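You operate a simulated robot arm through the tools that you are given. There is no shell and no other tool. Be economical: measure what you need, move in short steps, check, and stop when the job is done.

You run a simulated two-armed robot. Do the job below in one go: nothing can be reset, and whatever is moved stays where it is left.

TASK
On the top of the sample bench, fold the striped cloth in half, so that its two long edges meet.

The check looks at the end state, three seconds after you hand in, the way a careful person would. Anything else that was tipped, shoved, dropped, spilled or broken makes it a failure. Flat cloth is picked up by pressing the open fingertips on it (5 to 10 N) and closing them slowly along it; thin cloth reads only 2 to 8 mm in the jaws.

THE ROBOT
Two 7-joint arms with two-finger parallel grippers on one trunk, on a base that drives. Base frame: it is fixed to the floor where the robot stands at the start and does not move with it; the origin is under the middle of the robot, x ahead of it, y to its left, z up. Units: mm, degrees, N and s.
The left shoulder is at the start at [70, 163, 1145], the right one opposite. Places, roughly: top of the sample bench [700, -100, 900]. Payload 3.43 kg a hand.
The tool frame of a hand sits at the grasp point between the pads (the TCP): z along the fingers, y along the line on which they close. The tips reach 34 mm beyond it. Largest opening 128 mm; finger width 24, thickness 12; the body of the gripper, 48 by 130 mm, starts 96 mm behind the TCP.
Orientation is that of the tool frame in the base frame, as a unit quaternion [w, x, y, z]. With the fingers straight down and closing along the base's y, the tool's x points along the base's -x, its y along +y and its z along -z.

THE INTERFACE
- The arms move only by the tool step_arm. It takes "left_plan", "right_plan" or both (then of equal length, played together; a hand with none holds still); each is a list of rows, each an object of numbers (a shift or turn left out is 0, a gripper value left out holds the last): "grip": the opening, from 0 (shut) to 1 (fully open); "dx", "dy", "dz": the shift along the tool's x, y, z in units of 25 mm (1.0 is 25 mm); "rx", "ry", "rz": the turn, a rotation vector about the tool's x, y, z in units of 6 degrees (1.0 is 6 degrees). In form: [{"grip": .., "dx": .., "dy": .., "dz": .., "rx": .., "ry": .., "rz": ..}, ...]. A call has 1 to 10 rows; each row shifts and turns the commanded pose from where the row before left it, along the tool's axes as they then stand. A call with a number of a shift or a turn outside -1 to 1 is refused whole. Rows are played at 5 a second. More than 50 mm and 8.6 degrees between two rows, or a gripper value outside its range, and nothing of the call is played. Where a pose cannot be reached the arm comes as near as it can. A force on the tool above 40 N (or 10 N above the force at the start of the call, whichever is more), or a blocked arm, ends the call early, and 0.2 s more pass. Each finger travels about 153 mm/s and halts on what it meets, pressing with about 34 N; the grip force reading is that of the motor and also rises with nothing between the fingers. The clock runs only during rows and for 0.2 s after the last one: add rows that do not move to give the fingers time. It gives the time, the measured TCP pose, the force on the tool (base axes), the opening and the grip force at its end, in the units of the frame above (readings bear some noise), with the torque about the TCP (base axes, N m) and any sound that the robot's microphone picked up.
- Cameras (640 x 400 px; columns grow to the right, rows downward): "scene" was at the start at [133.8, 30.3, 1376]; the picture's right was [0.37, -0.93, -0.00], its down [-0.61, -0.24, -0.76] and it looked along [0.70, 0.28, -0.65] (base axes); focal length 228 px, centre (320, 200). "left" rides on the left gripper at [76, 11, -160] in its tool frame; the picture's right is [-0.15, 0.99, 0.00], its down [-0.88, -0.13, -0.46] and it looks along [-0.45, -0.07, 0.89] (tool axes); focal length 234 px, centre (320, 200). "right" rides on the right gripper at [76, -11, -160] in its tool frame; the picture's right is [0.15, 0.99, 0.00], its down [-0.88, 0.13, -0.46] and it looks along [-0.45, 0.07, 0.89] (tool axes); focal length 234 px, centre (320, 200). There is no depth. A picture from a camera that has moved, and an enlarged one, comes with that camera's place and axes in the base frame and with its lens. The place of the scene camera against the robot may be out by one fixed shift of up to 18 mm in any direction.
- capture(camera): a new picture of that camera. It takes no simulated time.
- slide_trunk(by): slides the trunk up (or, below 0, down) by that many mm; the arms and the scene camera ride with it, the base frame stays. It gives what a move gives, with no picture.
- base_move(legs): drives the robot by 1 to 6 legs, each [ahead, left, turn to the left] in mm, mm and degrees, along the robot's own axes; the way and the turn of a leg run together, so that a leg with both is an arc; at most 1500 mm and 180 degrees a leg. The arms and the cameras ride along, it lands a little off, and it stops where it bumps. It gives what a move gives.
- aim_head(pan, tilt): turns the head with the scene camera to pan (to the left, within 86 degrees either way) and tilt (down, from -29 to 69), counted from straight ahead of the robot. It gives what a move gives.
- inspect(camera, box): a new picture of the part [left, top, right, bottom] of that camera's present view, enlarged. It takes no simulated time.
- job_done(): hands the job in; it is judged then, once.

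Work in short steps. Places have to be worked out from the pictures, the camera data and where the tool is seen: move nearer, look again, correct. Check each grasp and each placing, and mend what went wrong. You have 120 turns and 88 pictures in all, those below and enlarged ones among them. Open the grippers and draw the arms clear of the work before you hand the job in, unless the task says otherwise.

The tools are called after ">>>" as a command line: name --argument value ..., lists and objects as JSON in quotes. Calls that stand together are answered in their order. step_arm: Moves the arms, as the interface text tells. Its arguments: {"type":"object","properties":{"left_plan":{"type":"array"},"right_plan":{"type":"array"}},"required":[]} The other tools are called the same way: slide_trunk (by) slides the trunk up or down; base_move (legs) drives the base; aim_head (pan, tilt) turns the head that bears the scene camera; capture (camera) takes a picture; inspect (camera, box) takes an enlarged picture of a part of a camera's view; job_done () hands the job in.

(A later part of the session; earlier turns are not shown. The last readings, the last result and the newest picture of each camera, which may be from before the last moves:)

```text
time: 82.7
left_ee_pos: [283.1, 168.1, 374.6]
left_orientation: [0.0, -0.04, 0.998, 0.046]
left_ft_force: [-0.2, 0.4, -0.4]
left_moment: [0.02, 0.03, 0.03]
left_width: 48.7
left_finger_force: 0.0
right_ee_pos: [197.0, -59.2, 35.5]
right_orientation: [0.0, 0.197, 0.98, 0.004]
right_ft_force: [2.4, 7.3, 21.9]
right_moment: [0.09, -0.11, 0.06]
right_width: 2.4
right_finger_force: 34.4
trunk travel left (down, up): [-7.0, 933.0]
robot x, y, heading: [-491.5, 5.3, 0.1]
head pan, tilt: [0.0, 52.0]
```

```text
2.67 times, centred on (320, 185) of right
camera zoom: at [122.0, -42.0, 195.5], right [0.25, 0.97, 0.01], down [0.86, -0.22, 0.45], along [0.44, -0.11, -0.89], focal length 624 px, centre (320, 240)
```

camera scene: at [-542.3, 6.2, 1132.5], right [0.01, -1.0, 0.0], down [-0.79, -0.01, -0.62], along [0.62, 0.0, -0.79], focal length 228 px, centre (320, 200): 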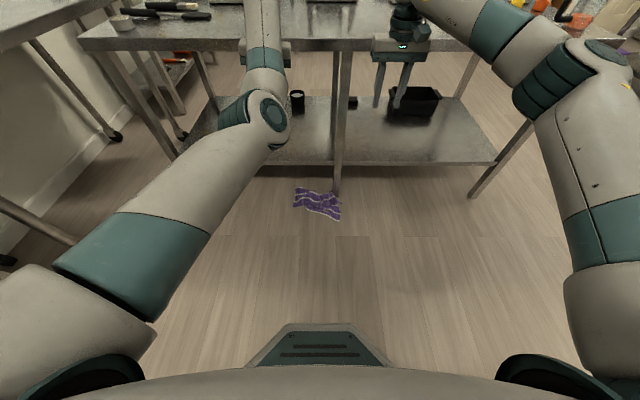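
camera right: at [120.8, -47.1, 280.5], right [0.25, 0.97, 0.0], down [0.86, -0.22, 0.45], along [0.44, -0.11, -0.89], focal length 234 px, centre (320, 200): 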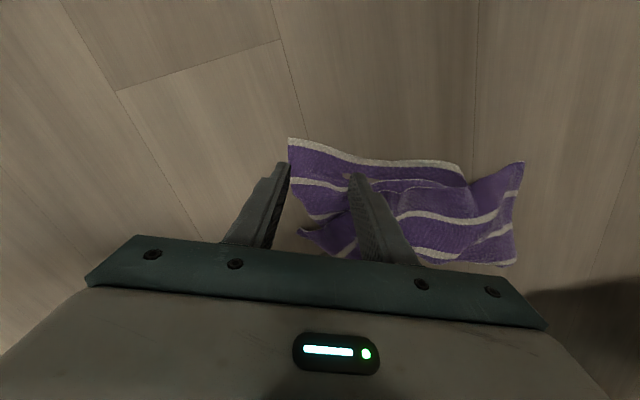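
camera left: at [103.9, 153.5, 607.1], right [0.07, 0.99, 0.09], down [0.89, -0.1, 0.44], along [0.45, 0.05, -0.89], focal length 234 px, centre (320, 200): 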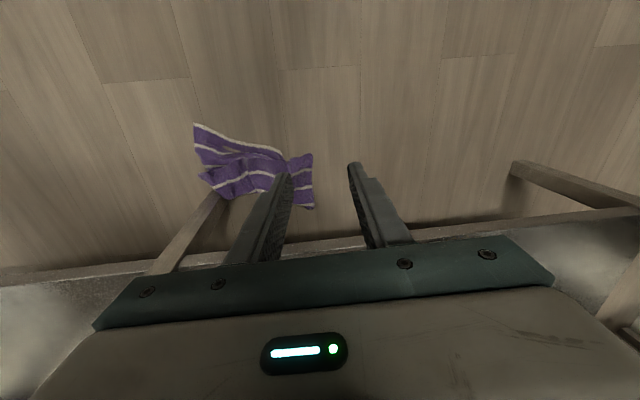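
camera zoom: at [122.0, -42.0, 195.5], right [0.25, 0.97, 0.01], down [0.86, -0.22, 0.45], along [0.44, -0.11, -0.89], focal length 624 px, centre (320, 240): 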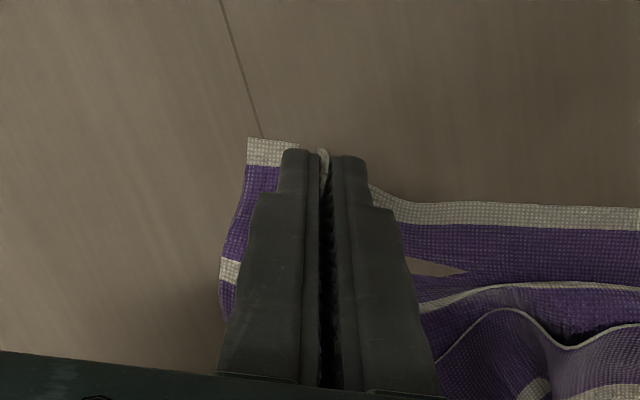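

Grasped (2.4 mm). I'll lift 30 mm and drive back 260 mm to draw the cloth out from under the bench.

>>> step_arm --right_plan '[{"dz": -0.4}, {"dz": -0.4}, {"dz": -0.4}, {}]'

>>> base_move --legs '[[-260, 0, 0]]'

>>> capture --camera "left"

>>> capture --camera "scene"

```text
time: 83.7
left_ee_pos: [283.9, 167.1, 372.5]
left_orientation: [-0.002, -0.039, 0.998, 0.047]
left_ft_force: [0.4, 0.7, -0.1]
left_moment: [-0.04, -0.04, 0.03]
left_width: 48.5
left_finger_force: 0.1
right_ee_pos: [195.5, -61.5, 64.9]
right_orientation: [-0.001, 0.198, 0.98, 0.003]
right_ft_force: [-0.4, -0.1, -0.8]
right_moment: [0.01, 0.0, 0.01]
right_width: 2.4
right_finger_force: 33.5
trunk travel left (down, up): [-7.0, 933.0]
robot x, y, heading: [-490.8, 10.2, 0.7]
head pan, tilt: [0.0, 52.0]
```

```text
time: 85.5
left_ee_pos: [55.8, 209.1, 373.4]
left_orientation: [-0.003, -0.058, 0.997, 0.047]
left_ft_force: [0.1, 0.1, 0.0]
left_moment: [0.0, -0.01, 0.03]
left_width: 48.7
left_finger_force: 0.1
right_ee_pos: [-22.1, -23.0, 63.3]
right_orientation: [-0.001, 0.18, 0.984, 0.002]
right_ft_force: [0.2, 0.3, -0.1]
right_moment: [0.02, 0.03, 0.0]
right_width: 2.5
right_finger_force: 34.0
trunk travel left (down, up): [-7.0, 933.0]
robot x, y, heading: [-712.4, 20.7, 2.3]
head pan, tilt: [0.0, 52.0]
stopped in leg 1: the robot was blocked; the commanded pose is now the measured one
```

```text
31 pictures are left
camera left: at [-18.4, 196.2, 534.1], right [0.03, 1.0, 0.09], down [0.89, -0.07, 0.44], along [0.45, 0.07, -0.89], focal length 234 px, centre (320, 200)
```

left: 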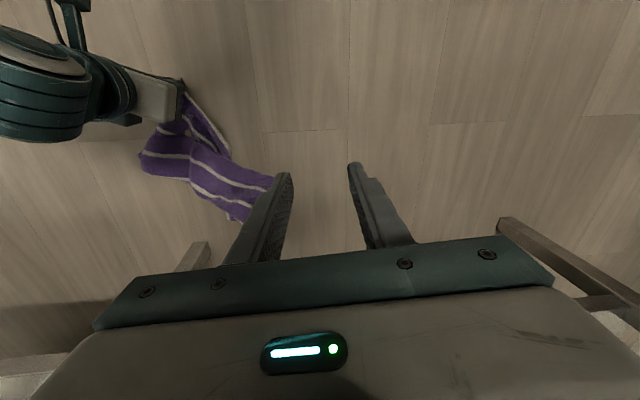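

```text
30 pictures are left
camera scene: at [-582.5, 25.1, 742.4], right [0.04, -1.0, 0.0], down [-0.79, -0.03, -0.62], along [0.61, 0.03, -0.79], focal length 228 px, centre (320, 200)
```

scene: 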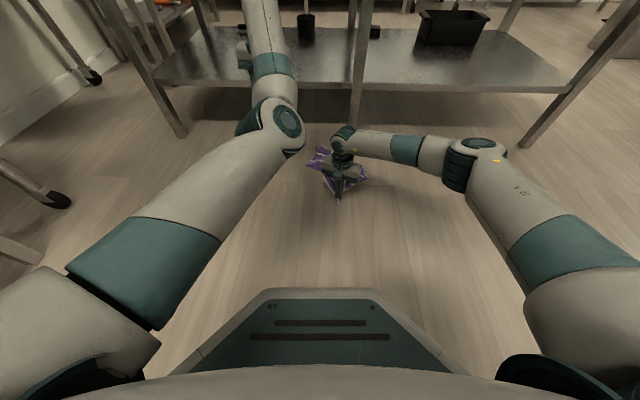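

The base bumped something behind at x≈-712 and stopped, so I won't back any further. I'll zoom in on the cloth to find the other hem corner.

>>> inspect --camera "left" --box '[120, 70, 320, 235]'

```text
2.42 times, centred on (220, 152) of left
camera zoom: at [-18.4, 196.2, 534.1], right [0.03, 1.0, 0.09], down [0.89, -0.07, 0.44], along [0.45, 0.07, -0.89], focal length 568 px, centre (562, 315)
```

zoom: 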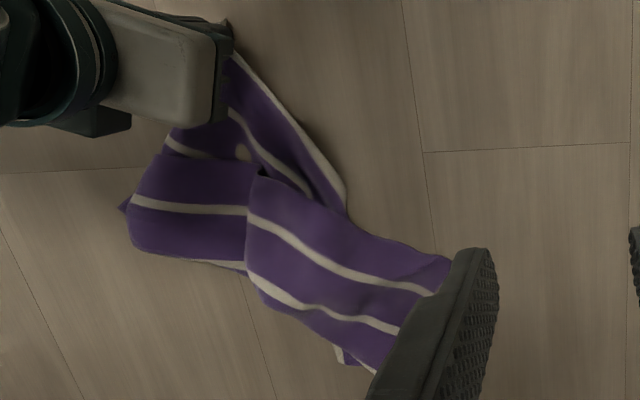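

I'll lift the cloth up to hang freely from the right hand; the other hem corner should then be visible and easy to take in the air.

>>> slide_trunk --by 560

>>> aim_head --pan -2 --tilt 46

>>> capture --camera "scene"

>>> capture --camera "left"

```text
refused: 560 is not a number from -400 to 400
```

```text
time: 86.2
left_ee_pos: [56.1, 209.1, 373.4]
left_orientation: [-0.002, -0.057, 0.997, 0.046]
left_ft_force: [-0.2, 0.0, 0.9]
left_moment: [0.02, -0.04, -0.02]
left_width: 48.5
left_finger_force: 0.0
right_ee_pos: [-22.3, -23.3, 65.1]
right_orientation: [0.0, 0.181, 0.984, 0.002]
right_ft_force: [0.0, -0.2, -0.4]
right_moment: [0.01, 0.0, -0.03]
right_width: 2.5
right_finger_force: 34.1
trunk travel left (down, up): [-7.0, 933.0]
robot x, y, heading: [-712.6, 21.2, 2.3]
head pan, tilt: [-2.0, 46.0]
```

```text
28 pictures are left
camera scene: at [-577.1, 22.6, 750.5], right [0.01, -1.0, 0.0], down [-0.72, -0.01, -0.69], along [0.69, 0.01, -0.72], focal length 228 px, centre (320, 200)
```

scene: 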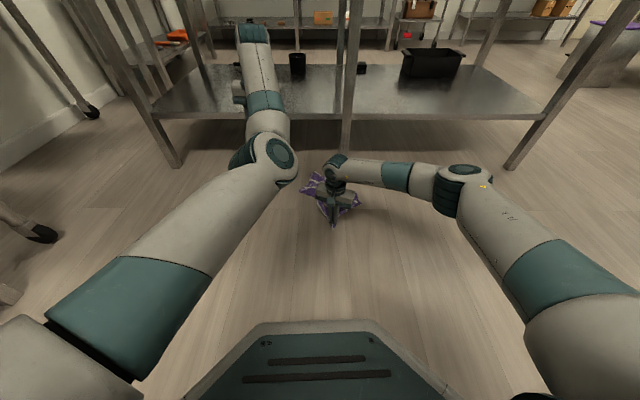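

```text
27 pictures are left
camera left: at [-18.4, 196.2, 534.0], right [0.03, 1.0, 0.09], down [0.89, -0.07, 0.44], along [0.45, 0.07, -0.89], focal length 234 px, centre (320, 200)
```

left: 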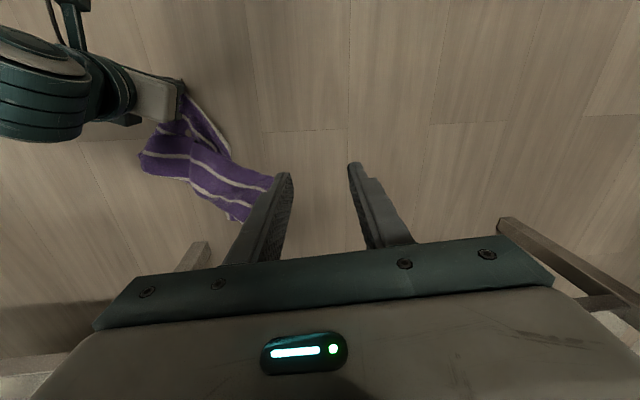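

The slide is limited to 400 per call, so I'll do it in two.

>>> slide_trunk --by 400

>>> slide_trunk --by 160

>>> capture --camera "scene"

```text
time: 90.0
left_ee_pos: [57.2, 209.1, 773.0]
left_orientation: [-0.002, -0.057, 0.997, 0.046]
left_ft_force: [0.1, 0.0, -0.6]
left_moment: [0.01, 0.03, -0.05]
left_width: 48.7
left_finger_force: 0.0
right_ee_pos: [-21.7, -23.5, 463.9]
right_orientation: [-0.002, 0.18, 0.984, 0.002]
right_ft_force: [-0.8, 0.9, 0.8]
right_moment: [0.02, 0.0, 0.0]
right_width: 2.4
right_finger_force: 34.4
trunk travel left (down, up): [-407.0, 533.0]
robot x, y, heading: [-712.8, 21.8, 2.5]
head pan, tilt: [-2.0, 46.0]
```

```text
time: 91.9
left_ee_pos: [56.7, 209.4, 933.7]
left_orientation: [-0.003, -0.058, 0.997, 0.046]
left_ft_force: [-0.5, 0.2, 0.2]
left_moment: [0.0, -0.01, 0.02]
left_width: 48.3
left_finger_force: 0.0
right_ee_pos: [-22.5, -23.3, 622.6]
right_orientation: [-0.001, 0.181, 0.984, 0.003]
right_ft_force: [-0.3, 1.3, -0.7]
right_moment: [-0.05, 0.03, 0.0]
right_width: 2.5
right_finger_force: 33.6
trunk travel left (down, up): [-567.0, 373.0]
robot x, y, heading: [-712.1, 18.2, 2.7]
head pan, tilt: [-2.0, 46.0]
```

```text
26 pictures are left
camera scene: at [-576.5, 22.5, 1310.4], right [0.01, -1.0, 0.0], down [-0.72, -0.01, -0.69], along [0.69, 0.01, -0.72], focal length 228 px, centre (320, 200)
```

scene: 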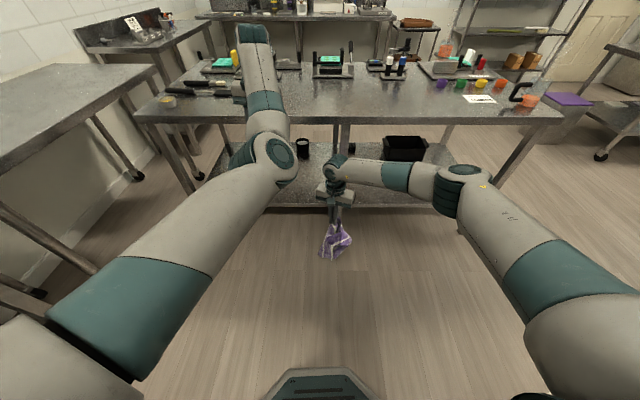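

I'll raise the right hand with the arm so the head sees the hanging cloth face-on.

>>> step_arm --right_plan '[{"dz": -1}, {"dz": -1}, {"dz": -1}, {"dz": -1}, {"dz": -1}, {"dz": -1}, {"dz": -1}, {"dz": -1}, {"dz": -1}, {"dz": -1}]'

>>> step_arm --right_plan '[{"dz": -1}, {"dz": -1}, {"dz": -1}, {"dz": -1}, {"dz": -1}, {"dz": -1}, {}, {}, {}]'

>>> aim_head --pan -4 --tilt 42

>>> inspect --camera "scene" --box '[220, 90, 440, 290]'

```text
time: 94.1
left_ee_pos: [56.5, 209.5, 934.0]
left_orientation: [-0.003, -0.057, 0.997, 0.046]
left_ft_force: [0.0, 0.4, 0.0]
left_moment: [-0.01, 0.01, -0.01]
left_width: 48.3
left_finger_force: 0.0
right_ee_pos: [-21.7, -24.1, 874.4]
right_orientation: [-0.002, 0.18, 0.984, 0.002]
right_ft_force: [-0.2, 0.0, -0.2]
right_moment: [-0.01, 0.03, -0.03]
right_width: 2.2
right_finger_force: 33.8
trunk travel left (down, up): [-567.0, 373.0]
robot x, y, heading: [-712.4, 21.2, 2.7]
head pan, tilt: [-2.0, 46.0]
```

```text
time: 96.1
left_ee_pos: [57.0, 209.4, 933.1]
left_orientation: [-0.003, -0.058, 0.997, 0.046]
left_ft_force: [0.3, 0.8, -0.5]
left_moment: [-0.03, 0.03, 0.0]
left_width: 48.7
left_finger_force: 0.1
right_ee_pos: [-20.0, -24.6, 1023.1]
right_orientation: [-0.003, 0.18, 0.984, 0.002]
right_ft_force: [-0.2, 0.6, -0.1]
right_moment: [-0.01, 0.04, 0.0]
right_width: 2.2
right_finger_force: 33.8
trunk travel left (down, up): [-567.0, 373.0]
robot x, y, heading: [-713.5, 18.6, 2.6]
head pan, tilt: [-2.0, 46.0]
```

```text
time: 96.7
left_ee_pos: [57.7, 209.3, 933.4]
left_orientation: [-0.002, -0.058, 0.997, 0.046]
left_ft_force: [0.1, -0.1, -0.1]
left_moment: [-0.02, 0.0, -0.05]
left_width: 48.5
left_finger_force: 0.0
right_ee_pos: [-21.4, -23.8, 1021.7]
right_orientation: [-0.001, 0.18, 0.984, 0.002]
right_ft_force: [-0.4, 0.6, -0.2]
right_moment: [0.01, 0.02, 0.0]
right_width: 2.8
right_finger_force: 33.6
trunk travel left (down, up): [-567.0, 373.0]
robot x, y, heading: [-710.7, 18.8, 3.0]
head pan, tilt: [-4.0, 42.0]
```

```text
2.00 times, centred on (330, 190) of scene
camera zoom: at [-573.7, 19.7, 1316.2], right [-0.03, -1.0, 0.0], down [-0.67, 0.02, -0.74], along [0.74, -0.02, -0.67], focal length 457 px, centre (300, 220)
```

zoom: 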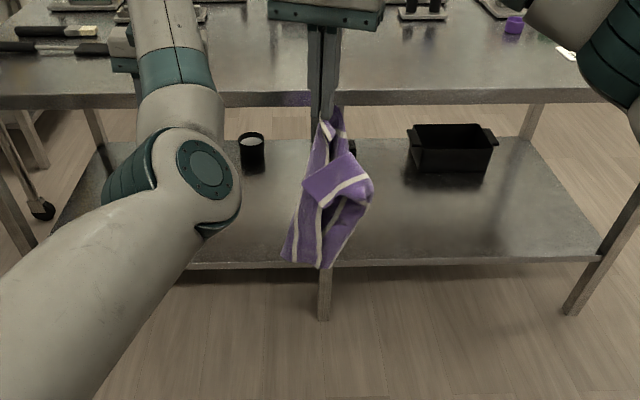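

Let me zoom further on the hanging cloth.

>>> inspect --camera "scene" --box '[290, 145, 380, 230]'

```text
4.71 times, centred on (335, 188) of scene
camera zoom: at [-573.7, 19.7, 1316.2], right [-0.03, -1.0, 0.0], down [-0.67, 0.02, -0.74], along [0.74, -0.02, -0.67], focal length 1074 px, centre (249, 259)
```

zoom: 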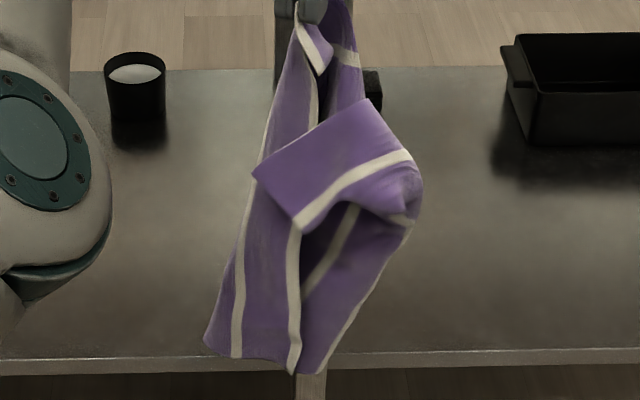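

The other hem corner (L) hangs lowest, about 320 mm below the grip. I'll raise the cloth above the bench, drive up to it offset to the left, and lay the hem along the bench, L first and then the right hand sweeping rightward.

>>> slide_trunk --by 290

>>> base_move --legs '[[0, 0, -3], [300, 180, 0], [330, 0, 0]]'

>>> capture --camera "scene"

```text
time: 99.7
left_ee_pos: [57.1, 209.7, 1222.0]
left_orientation: [-0.002, -0.057, 0.997, 0.046]
left_ft_force: [-0.3, -0.1, 0.6]
left_moment: [0.04, 0.01, -0.02]
left_width: 48.8
left_finger_force: 0.0
right_ee_pos: [-20.4, -23.8, 1313.6]
right_orientation: [-0.001, 0.18, 0.984, 0.002]
right_ft_force: [-0.2, 0.1, -0.2]
right_moment: [0.03, 0.03, -0.04]
right_width: 2.7
right_finger_force: 34.3
trunk travel left (down, up): [-857.0, 83.0]
robot x, y, heading: [-710.0, 17.7, 2.3]
head pan, tilt: [-4.0, 42.0]
```

```text
time: 104.1
left_ee_pos: [695.2, 347.3, 1225.8]
left_orientation: [-0.001, -0.033, 0.998, 0.046]
left_ft_force: [0.3, 0.2, 0.8]
left_moment: [-0.01, -0.04, 0.0]
left_width: 48.5
left_finger_force: 0.0
right_ee_pos: [605.8, 116.4, 1315.2]
right_orientation: [0.0, 0.206, 0.979, 0.002]
right_ft_force: [0.1, 0.2, -0.3]
right_moment: [0.02, -0.02, -0.02]
right_width: 2.4
right_finger_force: 34.3
trunk travel left (down, up): [-857.0, 83.0]
robot x, y, heading: [-79.9, 196.8, -0.3]
head pan, tilt: [-4.0, 42.0]
```

```text
23 pictures are left
camera scene: at [55.5, 189.5, 1606.6], right [-0.08, -1.0, 0.0], down [-0.67, 0.05, -0.74], along [0.74, -0.06, -0.67], focal length 228 px, centre (320, 200)
```

scene: 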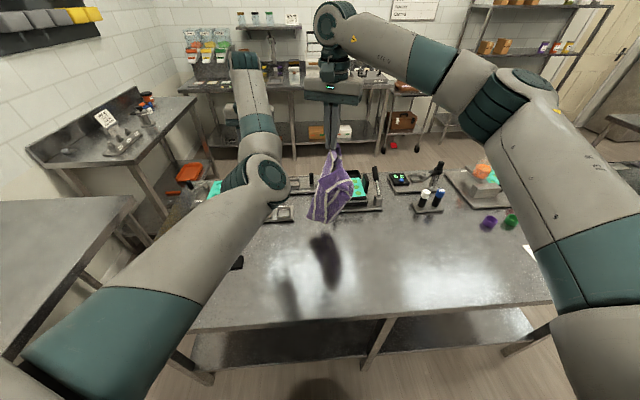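

L hangs about 100 mm above the bench near (610,95). I'll square up the right hand, and lower the trunk until L touches.

>>> step_arm --right_plan '[{"rz": -1}, {"rz": -1}, {"rz": -1}, {"rz": -0.95}, {"dy": 1, "dx": -0.5}, {"dy": 1, "dx": -0.5}, {}]'

>>> slide_trunk --by -110

>>> step_arm --right_plan '[{"dy": -0.95, "dz": 0.1}, {"dy": -0.95, "dz": 0.15}, {"dy": -0.95, "dz": 0.25}, {"dy": -0.95, "dz": 0.3}, {"dy": -0.95, "dz": 0.4}, {"dy": -0.95, "dz": 0.45}, {"dy": -0.95, "dz": 0.55}, {"dy": -0.9, "dz": 0.65}, {"dy": -0.85, "dz": 0.75}, {"dy": -0.8, "dz": 0.85}]'

>>> capture --camera "scene"

```text
time: 105.7
left_ee_pos: [698.4, 345.7, 1224.0]
left_orientation: [-0.001, -0.032, 0.998, 0.047]
left_ft_force: [0.4, -0.1, 0.3]
left_moment: [0.03, -0.03, -0.03]
left_width: 48.3
left_finger_force: 0.2
right_ee_pos: [632.4, 164.8, 1315.1]
right_orientation: [-0.001, 0.0, 1.0, 0.002]
right_ft_force: [-0.7, -0.3, -0.3]
right_moment: [0.03, 0.0, -0.02]
right_width: 2.4
right_finger_force: 34.9
trunk travel left (down, up): [-857.0, 83.0]
robot x, y, heading: [-77.4, 198.2, -0.6]
head pan, tilt: [-4.0, 42.0]
```

```text
time: 107.2
left_ee_pos: [697.7, 345.3, 1113.9]
left_orientation: [-0.002, -0.033, 0.998, 0.046]
left_ft_force: [0.0, -0.1, -0.4]
left_moment: [-0.01, -0.01, 0.01]
left_width: 48.4
left_finger_force: 0.1
right_ee_pos: [632.2, 167.4, 1204.3]
right_orientation: [0.0, 0.001, 1.0, 0.003]
right_ft_force: [-0.1, 0.6, 1.0]
right_moment: [0.02, -0.05, -0.01]
right_width: 2.3
right_finger_force: 34.5
trunk travel left (down, up): [-747.0, 193.0]
robot x, y, heading: [-80.9, 196.1, -0.4]
head pan, tilt: [-4.0, 42.0]
```

```text
time: 109.3
left_ee_pos: [698.7, 345.2, 1113.5]
left_orientation: [-0.002, -0.032, 0.998, 0.047]
left_ft_force: [0.4, 0.5, 0.4]
left_moment: [0.03, 0.0, -0.03]
left_width: 48.8
left_finger_force: 0.0
right_ee_pos: [632.5, -64.1, 1090.8]
right_orientation: [-0.001, 0.0, 1.0, 0.002]
right_ft_force: [-0.2, -0.3, 0.2]
right_moment: [0.0, 0.01, -0.02]
right_width: 2.4
right_finger_force: 34.4
trunk travel left (down, up): [-747.0, 193.0]
robot x, y, heading: [-77.8, 194.4, -0.2]
head pan, tilt: [-4.0, 42.0]
```

```text
22 pictures are left
camera scene: at [58.4, 188.1, 1496.3], right [-0.08, -1.0, 0.0], down [-0.67, 0.05, -0.74], along [0.74, -0.06, -0.67], focal length 228 px, centre (320, 200)
```

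scene: 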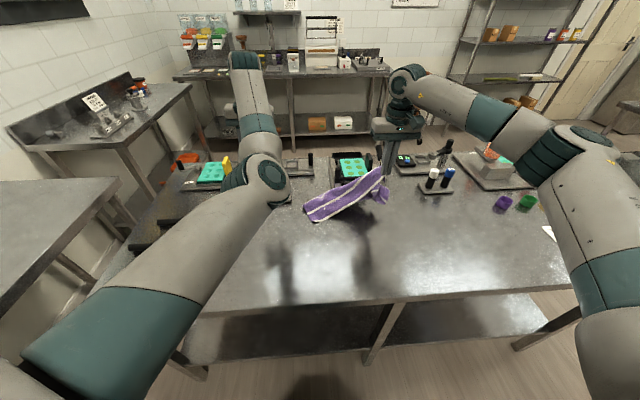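

L is anchored on the bench at about (631,170). I'll continue the arc down to the right, drifting slightly forward so the body falls on my side of the hem.

>>> step_arm --right_plan '[{"dy": -0.75, "dz": 0.85, "dx": -0.15}, {"dy": -0.7, "dz": 0.9, "dx": -0.15}, {"dy": -0.65, "dz": 0.95, "dx": -0.15}, {"dy": -0.6, "dz": 0.95, "dx": -0.15}, {"dy": -0.6, "dz": 0.95, "dx": -0.15}, {"dy": -0.55, "dz": 0.95, "dx": -0.15}, {"dy": -0.5, "dz": 0.9, "dx": -0.15}, {"dy": -0.45, "dz": 0.85, "dx": -0.15}, {}]'

>>> inspect --camera "scene" --box '[270, 130, 450, 250]'

```text
time: 111.3
left_ee_pos: [697.0, 347.3, 1114.0]
left_orientation: [-0.001, -0.032, 0.998, 0.046]
left_ft_force: [-1.0, 0.4, 0.3]
left_moment: [-0.03, 0.03, 0.02]
left_width: 48.5
left_finger_force: 0.1
right_ee_pos: [662.7, -181.8, 910.0]
right_orientation: [-0.001, 0.0, 1.0, 0.003]
right_ft_force: [-0.4, 0.8, -0.1]
right_moment: [0.03, 0.0, -0.06]
right_width: 2.5
right_finger_force: 33.6
trunk travel left (down, up): [-747.0, 193.0]
robot x, y, heading: [-82.0, 199.3, -0.2]
head pan, tilt: [-4.0, 42.0]
```

```text
3.33 times, centred on (360, 190) of scene
camera zoom: at [57.8, 189.6, 1496.3], right [-0.08, -1.0, 0.0], down [-0.67, 0.05, -0.74], along [0.74, -0.06, -0.67], focal length 761 px, centre (187, 233)
```

zoom: 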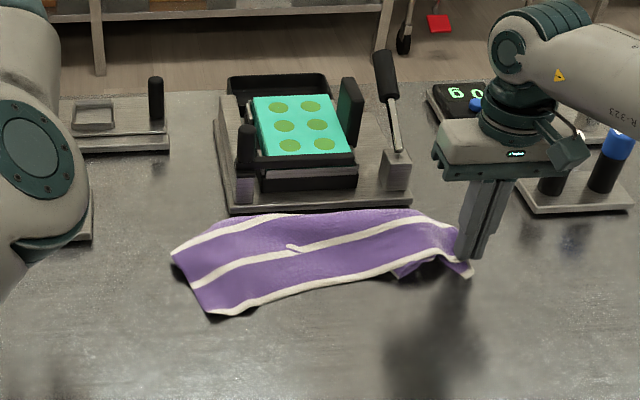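

The hem now runs along my side of the cloth: L ≈ (610,120), R held at (660,-182), with the body lying folded behind it. I'll square the left hand and bring it above the hem just inside L.

>>> step_arm --left_plan '[{"rx": 0.88, "grip": 0.4}, {"dx": 0.34, "dy": -0.95, "dz": 0.2}, {"dx": 0.34, "dy": -0.95, "dz": 0.2}, {"dx": 0.34, "dy": -0.95, "dz": 0.2}, {"dx": 0.34, "dy": -0.95, "dz": 0.2}, {"dx": 0.34, "dy": -0.95, "dz": 0.2}, {"dx": 0.34, "dy": -0.95, "dz": 0.2}, {"dx": 0.34, "dy": -0.95, "dz": 0.2}, {"dx": 0.34, "dy": -0.95, "dz": 0.2}, {"dx": 0.34, "dy": -0.95, "dz": 0.2}]'

>>> step_arm --left_plan '[{"dx": 0.34, "dy": -0.95, "dz": 0.5}, {"dx": 0.3, "dy": -0.9, "dz": 0.7}, {"dz": 0.9}, {"dz": 0.9}, {}]'

>>> capture --camera "left"

```text
time: 113.5
left_ee_pos: [669.8, 127.1, 1064.5]
left_orientation: [0.0, -0.032, 0.999, 0.001]
left_ft_force: [0.2, 0.7, 0.3]
left_moment: [0.0, 0.0, 0.0]
left_width: 51.4
left_finger_force: 0.1
left hand out of reach, approached as far as the arm can: row 2, 3, 4, 5, 6
right_ee_pos: [661.7, -182.7, 909.5]
right_orientation: [0.0, 0.0, 1.0, 0.002]
right_ft_force: [-0.2, -0.2, 0.0]
right_moment: [0.0, 0.0, -0.04]
right_width: 2.5
right_finger_force: 34.4
trunk travel left (down, up): [-747.0, 193.0]
robot x, y, heading: [-85.6, 198.7, -0.6]
head pan, tilt: [-4.0, 42.0]
```

```text
time: 114.8
left_ee_pos: [655.9, 82.2, 988.0]
left_orientation: [-0.001, -0.033, 0.999, 0.0]
left_ft_force: [0.3, -0.3, -1.1]
left_moment: [0.0, -0.01, -0.02]
left_width: 51.1
left_finger_force: 0.0
right_ee_pos: [662.9, -180.9, 908.4]
right_orientation: [-0.001, 0.0, 1.0, 0.003]
right_ft_force: [-0.3, 0.7, 0.2]
right_moment: [0.01, -0.02, -0.04]
right_width: 2.4
right_finger_force: 33.8
trunk travel left (down, up): [-747.0, 193.0]
robot x, y, heading: [-81.0, 194.2, -0.4]
head pan, tilt: [-4.0, 42.0]
```

```text
20 pictures are left
camera left: at [579.6, 87.1, 1148.8], right [0.08, 1.0, 0.0], down [0.89, -0.07, 0.46], along [0.45, -0.04, -0.89], focal length 234 px, centre (320, 200)
```

left: 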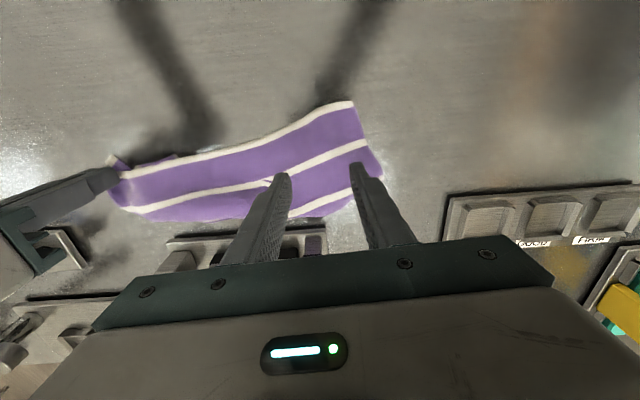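

L is at (602,121) and the hem there slants about 20°. I'll rotate the left hand to match and lower it to just above the hem.

>>> step_arm --left_plan '[{"rz": -0.93}, {"rz": -0.93}, {"rz": -0.93}, {"dx": 0.4, "dy": 0.21, "dz": 0.7}, {"dx": 0.4, "dy": 0.21, "dz": 0.8}, {"dx": 0.42, "dy": 0.21, "dz": 0.8}, {"dz": 0.7}, {}]'

>>> inspect --camera "left" --box '[200, 110, 440, 260]'

```text
time: 116.5
left_ee_pos: [622.4, 85.8, 913.4]
left_orientation: [0.001, -0.178, 0.984, 0.0]
left_ft_force: [-0.4, 0.0, -0.1]
left_moment: [0.01, 0.01, -0.03]
left_width: 51.1
left_finger_force: 0.0
right_ee_pos: [662.7, -181.9, 910.9]
right_orientation: [-0.001, -0.001, 1.0, 0.002]
right_ft_force: [-1.0, 0.6, -0.2]
right_moment: [-0.01, 0.0, -0.06]
right_width: 2.2
right_finger_force: 34.4
trunk travel left (down, up): [-747.0, 193.0]
robot x, y, heading: [-75.9, 196.2, -0.6]
head pan, tilt: [-4.0, 42.0]
```

```text
2.67 times, centred on (320, 185) of left
camera zoom: at [546.9, 69.5, 1074.3], right [-0.21, 0.98, 0.0], down [0.87, 0.18, 0.46], along [0.45, 0.1, -0.89], focal length 624 px, centre (320, 240)
```

zoom: 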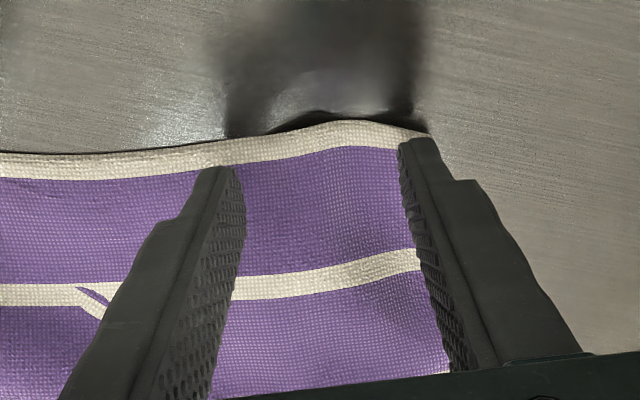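

Well aligned. I'll shift 6 mm inward and lower to contact.

>>> step_arm --left_plan '[{"dy": -0.25}, {"dz": 0.35}, {"dz": 0.2}, {"dz": 0.08}, {}]'

```text
time: 117.8
left_ee_pos: [624.8, 81.1, 897.6]
left_orientation: [0.001, -0.178, 0.984, 0.001]
left_ft_force: [0.7, -0.3, 0.1]
left_moment: [0.0, 0.0, 0.01]
left_width: 51.1
left_finger_force: 0.1
right_ee_pos: [662.5, -182.3, 909.4]
right_orientation: [0.0, 0.0, 1.0, 0.002]
right_ft_force: [0.5, -0.8, 0.4]
right_moment: [-0.03, 0.01, -0.01]
right_width: 2.5
right_finger_force: 33.7
trunk travel left (down, up): [-747.0, 193.0]
robot x, y, heading: [-84.3, 200.2, -0.5]
head pan, tilt: [-4.0, 42.0]
```

No contact yet, so I'll go a bit lower.

>>> step_arm --left_plan '[{"dz": 0.06}, {"dz": 0.05}, {"dz": 0.03}, {}]'

```text
time: 118.8
left_ee_pos: [625.2, 81.3, 895.3]
left_orientation: [0.002, -0.178, 0.984, 0.001]
left_ft_force: [1.0, -0.4, 6.8]
left_moment: [0.0, -0.09, -0.03]
left_width: 51.0
left_finger_force: 0.1
right_ee_pos: [662.0, -181.2, 909.1]
right_orientation: [-0.001, 0.0, 1.0, 0.003]
right_ft_force: [0.7, 0.8, 0.3]
right_moment: [0.01, -0.01, -0.04]
right_width: 2.4
right_finger_force: 34.1
trunk travel left (down, up): [-747.0, 193.0]
robot x, y, heading: [-82.4, 197.6, -0.4]
head pan, tilt: [-4.0, 42.0]
```

6.8 N. I'll add a touch more pressure and close slowly.

>>> step_arm --left_plan '[{"dz": 0.04, "grip": 0.39}, {"grip": 0.37}, {"grip": 0.35}, {"grip": 0.33}, {"grip": 0.31}, {"grip": 0.29}, {"grip": 0.27}, {"grip": 0.25}, {"grip": 0.23}, {"grip": 0.21}]'

>>> step_arm --left_plan '[{"grip": 0.19}, {"grip": 0.17}, {"grip": 0.15}, {"grip": 0.13}, {"grip": 0.11}, {"grip": 0.09}, {"grip": 0.06}, {"grip": 0.03}, {"grip": 0.0}, {}]'

```text
time: 121.0
left_ee_pos: [623.3, 80.4, 896.8]
left_orientation: [0.002, -0.178, 0.984, 0.0]
left_ft_force: [-0.1, -1.2, 17.0]
left_moment: [-0.02, -0.01, 0.02]
left_width: 26.1
left_finger_force: 0.1
right_ee_pos: [660.9, -181.9, 911.0]
right_orientation: [0.0, 0.0, 1.0, 0.002]
right_ft_force: [-0.4, -0.4, -0.2]
right_moment: [0.04, -0.01, -0.01]
right_width: 2.4
right_finger_force: 33.9
trunk travel left (down, up): [-747.0, 193.0]
robot x, y, heading: [-85.3, 197.5, -0.4]
head pan, tilt: [-4.0, 42.0]
```

```text
time: 123.2
left_ee_pos: [624.3, 82.5, 894.7]
left_orientation: [0.002, -0.177, 0.984, 0.0]
left_ft_force: [-0.4, -1.4, 18.0]
left_moment: [0.02, 0.04, -0.01]
left_width: 2.2
left_finger_force: 33.9
right_ee_pos: [660.1, -181.3, 910.9]
right_orientation: [0.0, 0.0, 1.0, 0.003]
right_ft_force: [-0.9, 0.9, 1.0]
right_moment: [0.05, 0.01, -0.03]
right_width: 2.5
right_finger_force: 34.5
trunk travel left (down, up): [-747.0, 193.0]
robot x, y, heading: [-79.7, 193.8, -0.6]
head pan, tilt: [-4.0, 42.0]
```

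Both ends of the hem are held (2.2 and 2.5 mm). I'll lift the cloth off the bench to let it hang, squaring the left hand and shifting both hands toward the robot's middle.

>>> slide_trunk --by 190

>>> step_arm --left_plan '[{"dz": -1, "rz": 0.85}, {"dz": -1, "rz": 0.85}, {"dz": -1, "rz": 0.85}, {"dz": -1, "rz": 0.85}, {"dz": -0.5, "dy": 1, "dx": -0.2}, {"dy": 1, "dx": -0.2}, {"dy": 1, "dx": -0.2}, {"dy": 1, "dx": -0.2}, {"dy": 1, "dx": -0.2}, {"dy": 1, "dx": -0.2}]' --right_plan '[{"dz": -0.9}, {"dz": -0.9}, {"dz": -0.9}, {"dz": -0.9}, {"dz": -0.5, "dy": 0.8}, {"dy": 0.9}, {"dy": 0.9}, {"dy": 0.9}, {"dy": 0.9}, {"dy": 0.9}]'

>>> capture --camera "scene"

```text
time: 125.2
left_ee_pos: [626.0, 82.5, 1082.4]
left_orientation: [-0.001, -0.178, 0.984, 0.001]
left_ft_force: [0.2, 0.1, -0.9]
left_moment: [0.02, -0.03, -0.04]
left_width: 2.5
left_finger_force: 34.4
right_ee_pos: [662.9, -182.1, 1099.4]
right_orientation: [0.0, 0.001, 1.0, 0.002]
right_ft_force: [-0.1, 0.3, -0.7]
right_moment: [0.04, 0.01, -0.03]
right_width: 2.3
right_finger_force: 34.8
trunk travel left (down, up): [-937.0, 3.0]
robot x, y, heading: [-77.0, 197.3, -0.2]
head pan, tilt: [-4.0, 42.0]
```

```text
time: 127.4
left_ee_pos: [653.9, 230.4, 1196.2]
left_orientation: [0.001, 0.001, 1.0, -0.001]
left_ft_force: [1.2, -7.8, 0.3]
left_moment: [-0.35, -0.03, 0.11]
left_width: 2.5
left_finger_force: 34.1
right_ee_pos: [662.9, -46.9, 1202.8]
right_orientation: [0.0, -0.001, 1.0, 0.002]
right_ft_force: [-1.3, 8.9, -0.7]
right_moment: [0.29, 0.07, 0.12]
right_width: 2.2
right_finger_force: 33.7
trunk travel left (down, up): [-937.0, 3.0]
robot x, y, heading: [-81.6, 197.4, -0.6]
head pan, tilt: [-4.0, 42.0]
```

```text
18 pictures are left
camera scene: at [58.4, 191.6, 1686.3], right [-0.08, -1.0, 0.0], down [-0.67, 0.05, -0.74], along [0.74, -0.06, -0.67], focal length 228 px, centre (320, 200)
```

scene: 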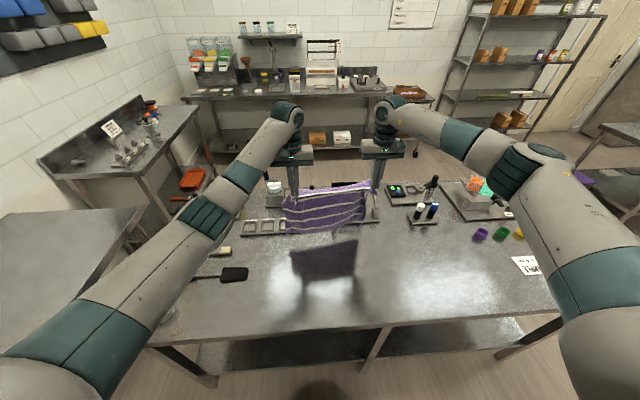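

The cloth hangs fully open, hem taut between the hands. The grips now face the right way for a simple fold: lay the lower half on the bench moving forward, then bring the hem back over it with fingers straight down. I'll raise slightly, shift over, and carry it back to x≈430.

>>> step_arm --left_plan '[{"dz": -0.6, "dy": 0.7}, {"dz": -0.6, "dy": 0.8}, {"dy": 0.8, "dx": 0.5}, {"dx": 0.9}, {"dx": 0.95}, {"dx": 0.95}, {"dx": 0.95}, {"dx": 0.95}, {"dx": 0.95}, {"dx": 0.95}]' --right_plan '[{"dz": -0.6, "dy": 0.9}, {"dz": -0.6, "dy": 0.8}, {"dy": 0.8, "dx": 0.8}, {"dx": 0.95}, {"dx": 0.95}, {"dx": 0.95}, {"dx": 0.95}, {"dx": 0.95}, {"dx": 0.95}, {"dx": 0.95}]'

>>> base_move --legs '[[0, -200, 0]]'

>>> capture --camera "scene"

```text
time: 129.6
left_ee_pos: [474.8, 288.4, 1226.4]
left_orientation: [0.001, 0.0, 1.0, 0.0]
left_ft_force: [0.3, -4.6, 0.1]
left_moment: [-0.18, 0.03, 0.08]
left_width: 2.5
left_finger_force: 33.8
right_ee_pos: [475.0, 11.8, 1234.1]
right_orientation: [-0.001, 0.0, 1.0, 0.002]
right_ft_force: [0.1, 4.5, 0.7]
right_moment: [0.19, -0.02, 0.04]
right_width: 2.3
right_finger_force: 33.9
trunk travel left (down, up): [-937.0, 3.0]
robot x, y, heading: [-82.7, 198.9, -0.5]
head pan, tilt: [-4.0, 42.0]
```

```text
time: 131.2
left_ee_pos: [475.3, 95.8, 1224.6]
left_orientation: [0.0, -0.001, 1.0, -0.001]
left_ft_force: [0.6, -4.7, -0.2]
left_moment: [-0.2, -0.03, 0.09]
left_width: 2.5
left_finger_force: 34.0
right_ee_pos: [475.9, -179.8, 1233.7]
right_orientation: [-0.002, -0.001, 1.0, 0.001]
right_ft_force: [-0.7, 5.0, 0.1]
right_moment: [0.13, 0.0, 0.07]
right_width: 2.2
right_finger_force: 34.0
trunk travel left (down, up): [-937.0, 3.0]
robot x, y, heading: [-83.5, 2.0, -0.5]
head pan, tilt: [-4.0, 42.0]
```

```text
17 pictures are left
camera scene: at [56.9, -2.6, 1686.3], right [-0.08, -1.0, 0.0], down [-0.67, 0.05, -0.74], along [0.74, -0.06, -0.67], focal length 228 px, centre (320, 200)
```

scene: 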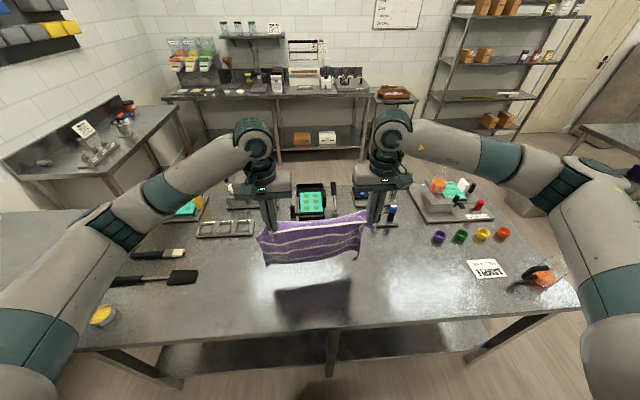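

Hanging clean at x≈475. I'll level the right hand, lower until the bottom edge just rests on the bench, then alternate forward and down to lay the lower half.

>>> step_arm --right_plan '[{"dz": 0.3}, {}, {}]'

>>> slide_trunk --by -60

>>> step_arm --left_plan '[{"dx": -0.5}, {"dx": -0.5}]' --right_plan '[{"dx": -0.5}, {"dx": -0.5}]'

>>> slide_trunk --by -25

>>> inspect --camera "scene" --box '[220, 170, 420, 295]'

```text
time: 132.0
left_ee_pos: [474.9, 90.7, 1226.2]
left_orientation: [0.0, -0.001, 1.0, 0.001]
left_ft_force: [0.3, -5.2, 0.0]
left_moment: [-0.14, -0.01, 0.05]
left_width: 2.4
left_finger_force: 33.7
right_ee_pos: [476.1, -184.0, 1225.4]
right_orientation: [-0.001, -0.002, 1.0, 0.004]
right_ft_force: [0.2, 5.1, 0.3]
right_moment: [0.2, 0.01, 0.02]
right_width: 2.6
right_finger_force: 34.0
trunk travel left (down, up): [-937.0, 3.0]
robot x, y, heading: [-83.2, -0.4, -0.3]
head pan, tilt: [-4.0, 42.0]
```

```text
time: 133.0
left_ee_pos: [476.0, 92.2, 1166.8]
left_orientation: [-0.001, -0.001, 1.0, 0.0]
left_ft_force: [0.3, -5.3, -0.1]
left_moment: [-0.19, -0.02, 0.1]
left_width: 2.3
left_finger_force: 33.7
right_ee_pos: [474.4, -183.6, 1165.7]
right_orientation: [-0.001, -0.001, 1.0, 0.003]
right_ft_force: [-0.3, 5.2, -0.2]
right_moment: [0.14, 0.02, 0.06]
right_width: 2.4
right_finger_force: 33.6
trunk travel left (down, up): [-877.0, 63.0]
robot x, y, heading: [-85.5, 1.3, -0.2]
head pan, tilt: [-4.0, 42.0]
```

```text
time: 133.6
left_ee_pos: [501.7, 93.2, 1165.8]
left_orientation: [0.0, -0.002, 1.0, 0.0]
left_ft_force: [0.6, -4.0, 0.2]
left_moment: [-0.18, -0.02, 0.06]
left_width: 2.5
left_finger_force: 34.1
right_ee_pos: [501.0, -182.4, 1165.7]
right_orientation: [-0.002, -0.001, 1.0, 0.002]
right_ft_force: [0.1, 4.1, -0.5]
right_moment: [0.19, 0.02, 0.04]
right_width: 2.3
right_finger_force: 33.8
trunk travel left (down, up): [-877.0, 63.0]
robot x, y, heading: [-82.9, 2.5, -0.4]
head pan, tilt: [-4.0, 42.0]
```

```text
time: 134.3
left_ee_pos: [499.6, 92.9, 1140.6]
left_orientation: [0.001, -0.001, 1.0, 0.0]
left_ft_force: [0.1, -5.1, -0.6]
left_moment: [-0.23, -0.03, 0.07]
left_width: 2.6
left_finger_force: 33.9
right_ee_pos: [499.8, -183.4, 1139.8]
right_orientation: [0.0, 0.0, 1.0, 0.003]
right_ft_force: [0.0, 5.5, 0.0]
right_moment: [0.17, 0.03, 0.04]
right_width: 2.6
right_finger_force: 34.0
trunk travel left (down, up): [-852.0, 88.0]
robot x, y, heading: [-82.3, 0.4, -0.2]
head pan, tilt: [-4.0, 42.0]
```

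```text
3.20 times, centred on (320, 232) of scene
camera zoom: at [56.4, -7.3, 1601.3], right [-0.08, -1.0, 0.0], down [-0.67, 0.05, -0.74], along [0.74, -0.06, -0.67], focal length 731 px, centre (320, 96)
```

zoom: 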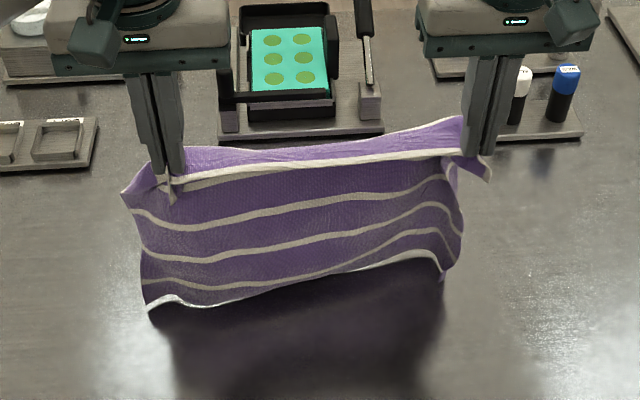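

The bottom band seems to have tucked forward under the cloth on touching. I'll raise it clear, go back, touch down only lightly and drag forward so the bottom edge trails behind toward me.

>>> slide_trunk --by 45

>>> step_arm --left_plan '[{"dx": 0.8}, {"dx": 0.9}, {"dx": 0.9}, {"dx": 0.6}, {}, {}]' --right_plan '[{"dx": 0.8}, {"dx": 0.9}, {"dx": 0.9}, {"dx": 0.6}, {}, {}]'

>>> slide_trunk --by -28

>>> step_arm --left_plan '[{"dx": -0.8}, {"dx": -0.9, "dz": 0.1}, {"dx": -0.9, "dz": 0.2}, {"dx": -0.9, "dz": 0.3}, {"dx": -0.9, "dz": 0.4}, {}]' --right_plan '[{"dx": -0.8}, {"dx": -0.9, "dz": 0.1}, {"dx": -0.9, "dz": 0.2}, {"dx": -0.9, "dz": 0.3}, {"dx": -0.9, "dz": 0.4}, {}]'

>>> inspect --camera "scene" --box '[220, 170, 420, 295]'

```text
time: 135.2
left_ee_pos: [500.9, 92.9, 1184.8]
left_orientation: [0.0, -0.001, 1.0, 0.001]
left_ft_force: [0.6, -5.0, -0.9]
left_moment: [-0.19, 0.0, 0.06]
left_width: 2.5
left_finger_force: 33.7
right_ee_pos: [500.9, -182.3, 1185.7]
right_orientation: [-0.001, -0.001, 1.0, 0.003]
right_ft_force: [-0.7, 5.2, 0.0]
right_moment: [0.19, 0.03, 0.06]
right_width: 2.5
right_finger_force: 34.1
trunk travel left (down, up): [-897.0, 43.0]
robot x, y, heading: [-82.9, 1.0, -0.1]
head pan, tilt: [-4.0, 42.0]
```

```text
time: 136.6
left_ee_pos: [419.2, 92.6, 1186.4]
left_orientation: [0.0, -0.002, 1.0, 0.0]
left_ft_force: [0.5, -4.3, 0.0]
left_moment: [-0.19, -0.01, 0.09]
left_width: 2.8
left_finger_force: 34.2
right_ee_pos: [420.8, -183.7, 1187.5]
right_orientation: [-0.001, 0.0, 1.0, 0.003]
right_ft_force: [0.4, 4.4, 1.2]
right_moment: [0.16, 0.03, 0.03]
right_width: 2.3
right_finger_force: 34.0
trunk travel left (down, up): [-897.0, 43.0]
robot x, y, heading: [-85.1, -0.9, -0.5]
head pan, tilt: [-4.0, 42.0]
```

```text
time: 137.3
left_ee_pos: [419.3, 92.0, 1156.8]
left_orientation: [0.001, -0.001, 1.0, 0.0]
left_ft_force: [-0.2, -5.4, -0.5]
left_moment: [-0.15, -0.02, 0.1]
left_width: 2.7
left_finger_force: 33.9
right_ee_pos: [421.2, -183.2, 1157.9]
right_orientation: [-0.001, -0.001, 1.0, 0.002]
right_ft_force: [-0.4, 4.8, 0.1]
right_moment: [0.16, 0.05, -0.04]
right_width: 2.3
right_finger_force: 33.8
trunk travel left (down, up): [-869.0, 71.0]
robot x, y, heading: [-80.4, 1.4, -0.3]
head pan, tilt: [-4.0, 42.0]
```

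```text
time: 138.7
left_ee_pos: [528.7, 93.0, 1133.7]
left_orientation: [0.001, -0.001, 1.0, 0.0]
left_ft_force: [0.9, -5.1, 0.0]
left_moment: [-0.2, -0.03, 0.09]
left_width: 2.5
left_finger_force: 34.4
right_ee_pos: [528.5, -182.6, 1133.3]
right_orientation: [-0.001, -0.001, 1.0, 0.003]
right_ft_force: [-0.2, 4.4, -0.6]
right_moment: [0.18, 0.01, 0.05]
right_width: 2.3
right_finger_force: 34.1
trunk travel left (down, up): [-869.0, 71.0]
robot x, y, heading: [-82.5, -0.6, -0.3]
head pan, tilt: [-4.0, 42.0]
```

```text
3.20 times, centred on (320, 232) of scene
camera zoom: at [55.6, -7.3, 1618.4], right [-0.08, -1.0, 0.0], down [-0.67, 0.05, -0.74], along [0.74, -0.06, -0.67], focal length 731 px, centre (320, 96)
```

zoom: 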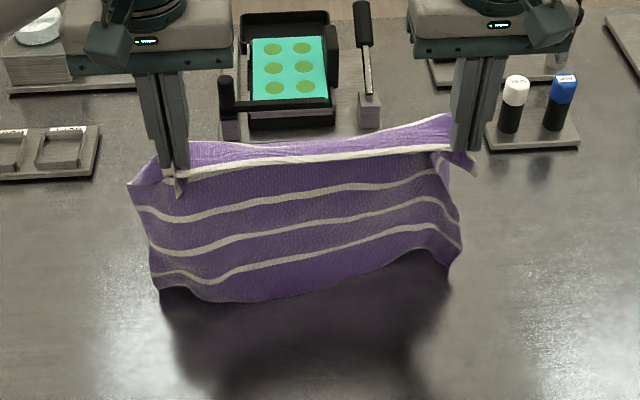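

Now the bottom purple band hangs properly with its edge at bench level (x≈521). I'll continue forward with gradually more descent so it trails and lays down.

>>> step_arm --left_plan '[{"dx": -0.7, "dz": 0.3}, {"dx": -0.7, "dz": 0.4}, {"dx": -0.7, "dz": 0.6}, {"dx": -0.7, "dz": 0.7}, {"dx": -0.7, "dz": 0.8}, {}]' --right_plan '[{"dx": -0.7, "dz": 0.3}, {"dx": -0.7, "dz": 0.4}, {"dx": -0.7, "dz": 0.6}, {"dx": -0.7, "dz": 0.7}, {"dx": -0.7, "dz": 0.8}, {}]'

>>> inspect --camera "scene" --box '[220, 150, 420, 275]'

```text
time: 140.1
left_ee_pos: [616.9, 94.3, 1062.1]
left_orientation: [0.001, -0.002, 1.0, 0.0]
left_ft_force: [-0.3, -3.8, -0.2]
left_moment: [-0.12, -0.03, 0.08]
left_width: 2.3
left_finger_force: 34.3
right_ee_pos: [616.9, -182.6, 1063.6]
right_orientation: [-0.001, -0.001, 1.0, 0.003]
right_ft_force: [-1.1, 4.7, -0.5]
right_moment: [0.11, 0.03, 0.01]
right_width: 2.5
right_finger_force: 33.4
trunk travel left (down, up): [-869.0, 71.0]
robot x, y, heading: [-82.5, 1.5, -0.3]
head pan, tilt: [-4.0, 42.0]
```

```text
3.20 times, centred on (320, 212) of scene
camera zoom: at [55.7, -7.3, 1618.4], right [-0.08, -1.0, 0.0], down [-0.67, 0.05, -0.74], along [0.74, -0.06, -0.67], focal length 731 px, centre (320, 160)
```

zoom: 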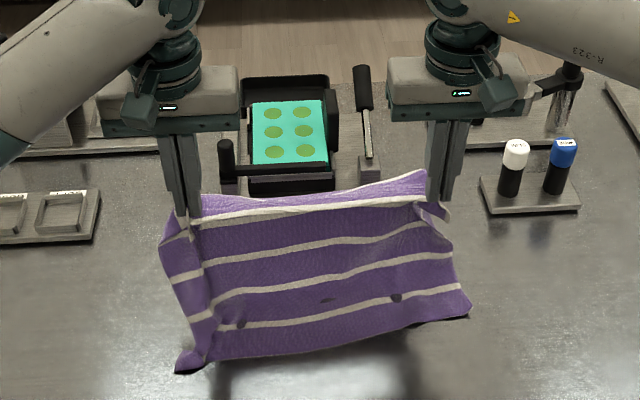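

The lower half is trailing nicely, with its edge back toward me (left ≈524, right a bit farther). I'll lay a little more, then start bringing the hem back over it, pausing midway to measure.

>>> step_arm --left_plan '[{"dx": -0.7, "dz": 0.7}, {"dx": -0.7, "dz": 0.7}, {}, {"dx": 0.6, "dz": 0.1}, {"dx": 0.8, "dz": 0.3}, {"dx": 0.8, "dz": 0.5}, {"dx": 0.7, "dz": 0.6}, {}]' --right_plan '[{"dx": -0.7, "dz": 0.7}, {"dx": -0.7, "dz": 0.7}, {}, {"dx": 0.6, "dz": 0.1}, {"dx": 0.8, "dz": 0.3}, {"dx": 0.8, "dz": 0.5}, {"dx": 0.7, "dz": 0.6}, {}]'

>>> inspect --camera "scene" --box '[220, 150, 420, 275]'

```text
time: 141.9
left_ee_pos: [581.8, 91.9, 989.3]
left_orientation: [-0.001, -0.001, 1.0, 0.0]
left_ft_force: [0.6, -3.0, 0.3]
left_moment: [-0.18, 0.02, 0.02]
left_width: 2.2
left_finger_force: 34.4
right_ee_pos: [580.1, -180.6, 991.1]
right_orientation: [-0.002, -0.001, 1.0, 0.003]
right_ft_force: [0.2, 3.7, 0.7]
right_moment: [0.09, 0.05, 0.01]
right_width: 2.5
right_finger_force: 34.2
trunk travel left (down, up): [-869.0, 71.0]
robot x, y, heading: [-81.1, 0.3, -0.3]
head pan, tilt: [-4.0, 42.0]
```

```text
3.20 times, centred on (320, 212) of scene
camera zoom: at [57.1, -7.1, 1618.2], right [-0.08, -1.0, 0.0], down [-0.67, 0.05, -0.74], along [0.74, -0.06, -0.67], focal length 731 px, centre (320, 160)
```

zoom: 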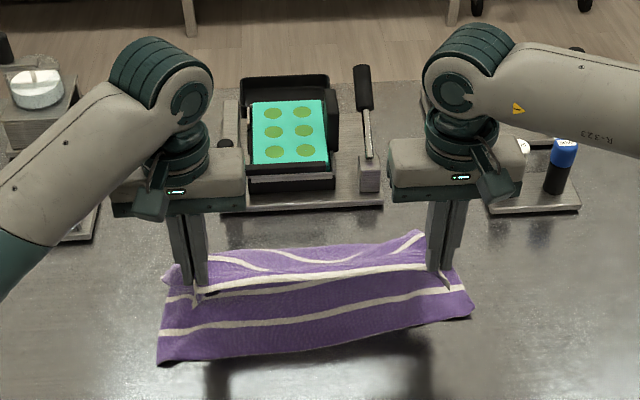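

The fold is forming well. The lower edge lies from (538,141) to (576,-238), so I'll bring the left grip to x≈553 and the right to x≈579 while lowering.

>>> step_arm --left_plan '[{"dx": 0.3, "dz": 0.6}, {"dx": 0.3, "dz": 0.7}, {"dx": 0.25, "dz": 0.7}, {"dx": 0.2, "dz": 0.7}, {"dx": 0.1, "dz": 0.6}, {}]' --right_plan '[{"dx": 0.1, "dz": 0.6}, {"dx": 0.05, "dz": 0.7}, {"dx": 0, "dz": 0.7}, {"dx": -0.05, "dz": 0.7}, {"dx": -0.05, "dz": 0.6}, {}]'

>>> inspect --camera "scene" --box '[220, 150, 420, 275]'

```text
time: 143.3
left_ee_pos: [551.1, 92.9, 908.0]
left_orientation: [0.0, -0.001, 1.0, 0.001]
left_ft_force: [0.4, -6.9, 0.6]
left_moment: [-0.25, -0.09, 0.12]
left_width: 2.5
left_finger_force: 34.0
right_ee_pos: [578.5, -180.3, 907.5]
right_orientation: [-0.001, -0.002, 1.0, 0.002]
right_ft_force: [-1.6, 6.7, 0.4]
right_moment: [0.25, 0.01, 0.06]
right_width: 2.5
right_finger_force: 34.2
trunk travel left (down, up): [-869.0, 71.0]
robot x, y, heading: [-80.9, -0.6, -0.4]
head pan, tilt: [-4.0, 42.0]
```

```text
3.20 times, centred on (320, 212) of scene
camera zoom: at [56.5, -7.3, 1618.3], right [-0.08, -1.0, 0.0], down [-0.67, 0.05, -0.74], along [0.74, -0.06, -0.67], focal length 731 px, centre (320, 160)
```

zoom: 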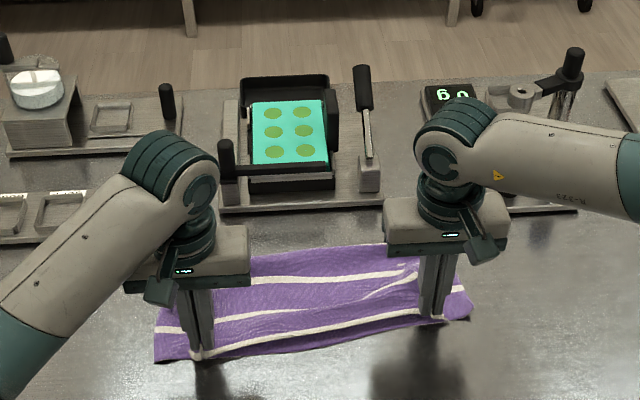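

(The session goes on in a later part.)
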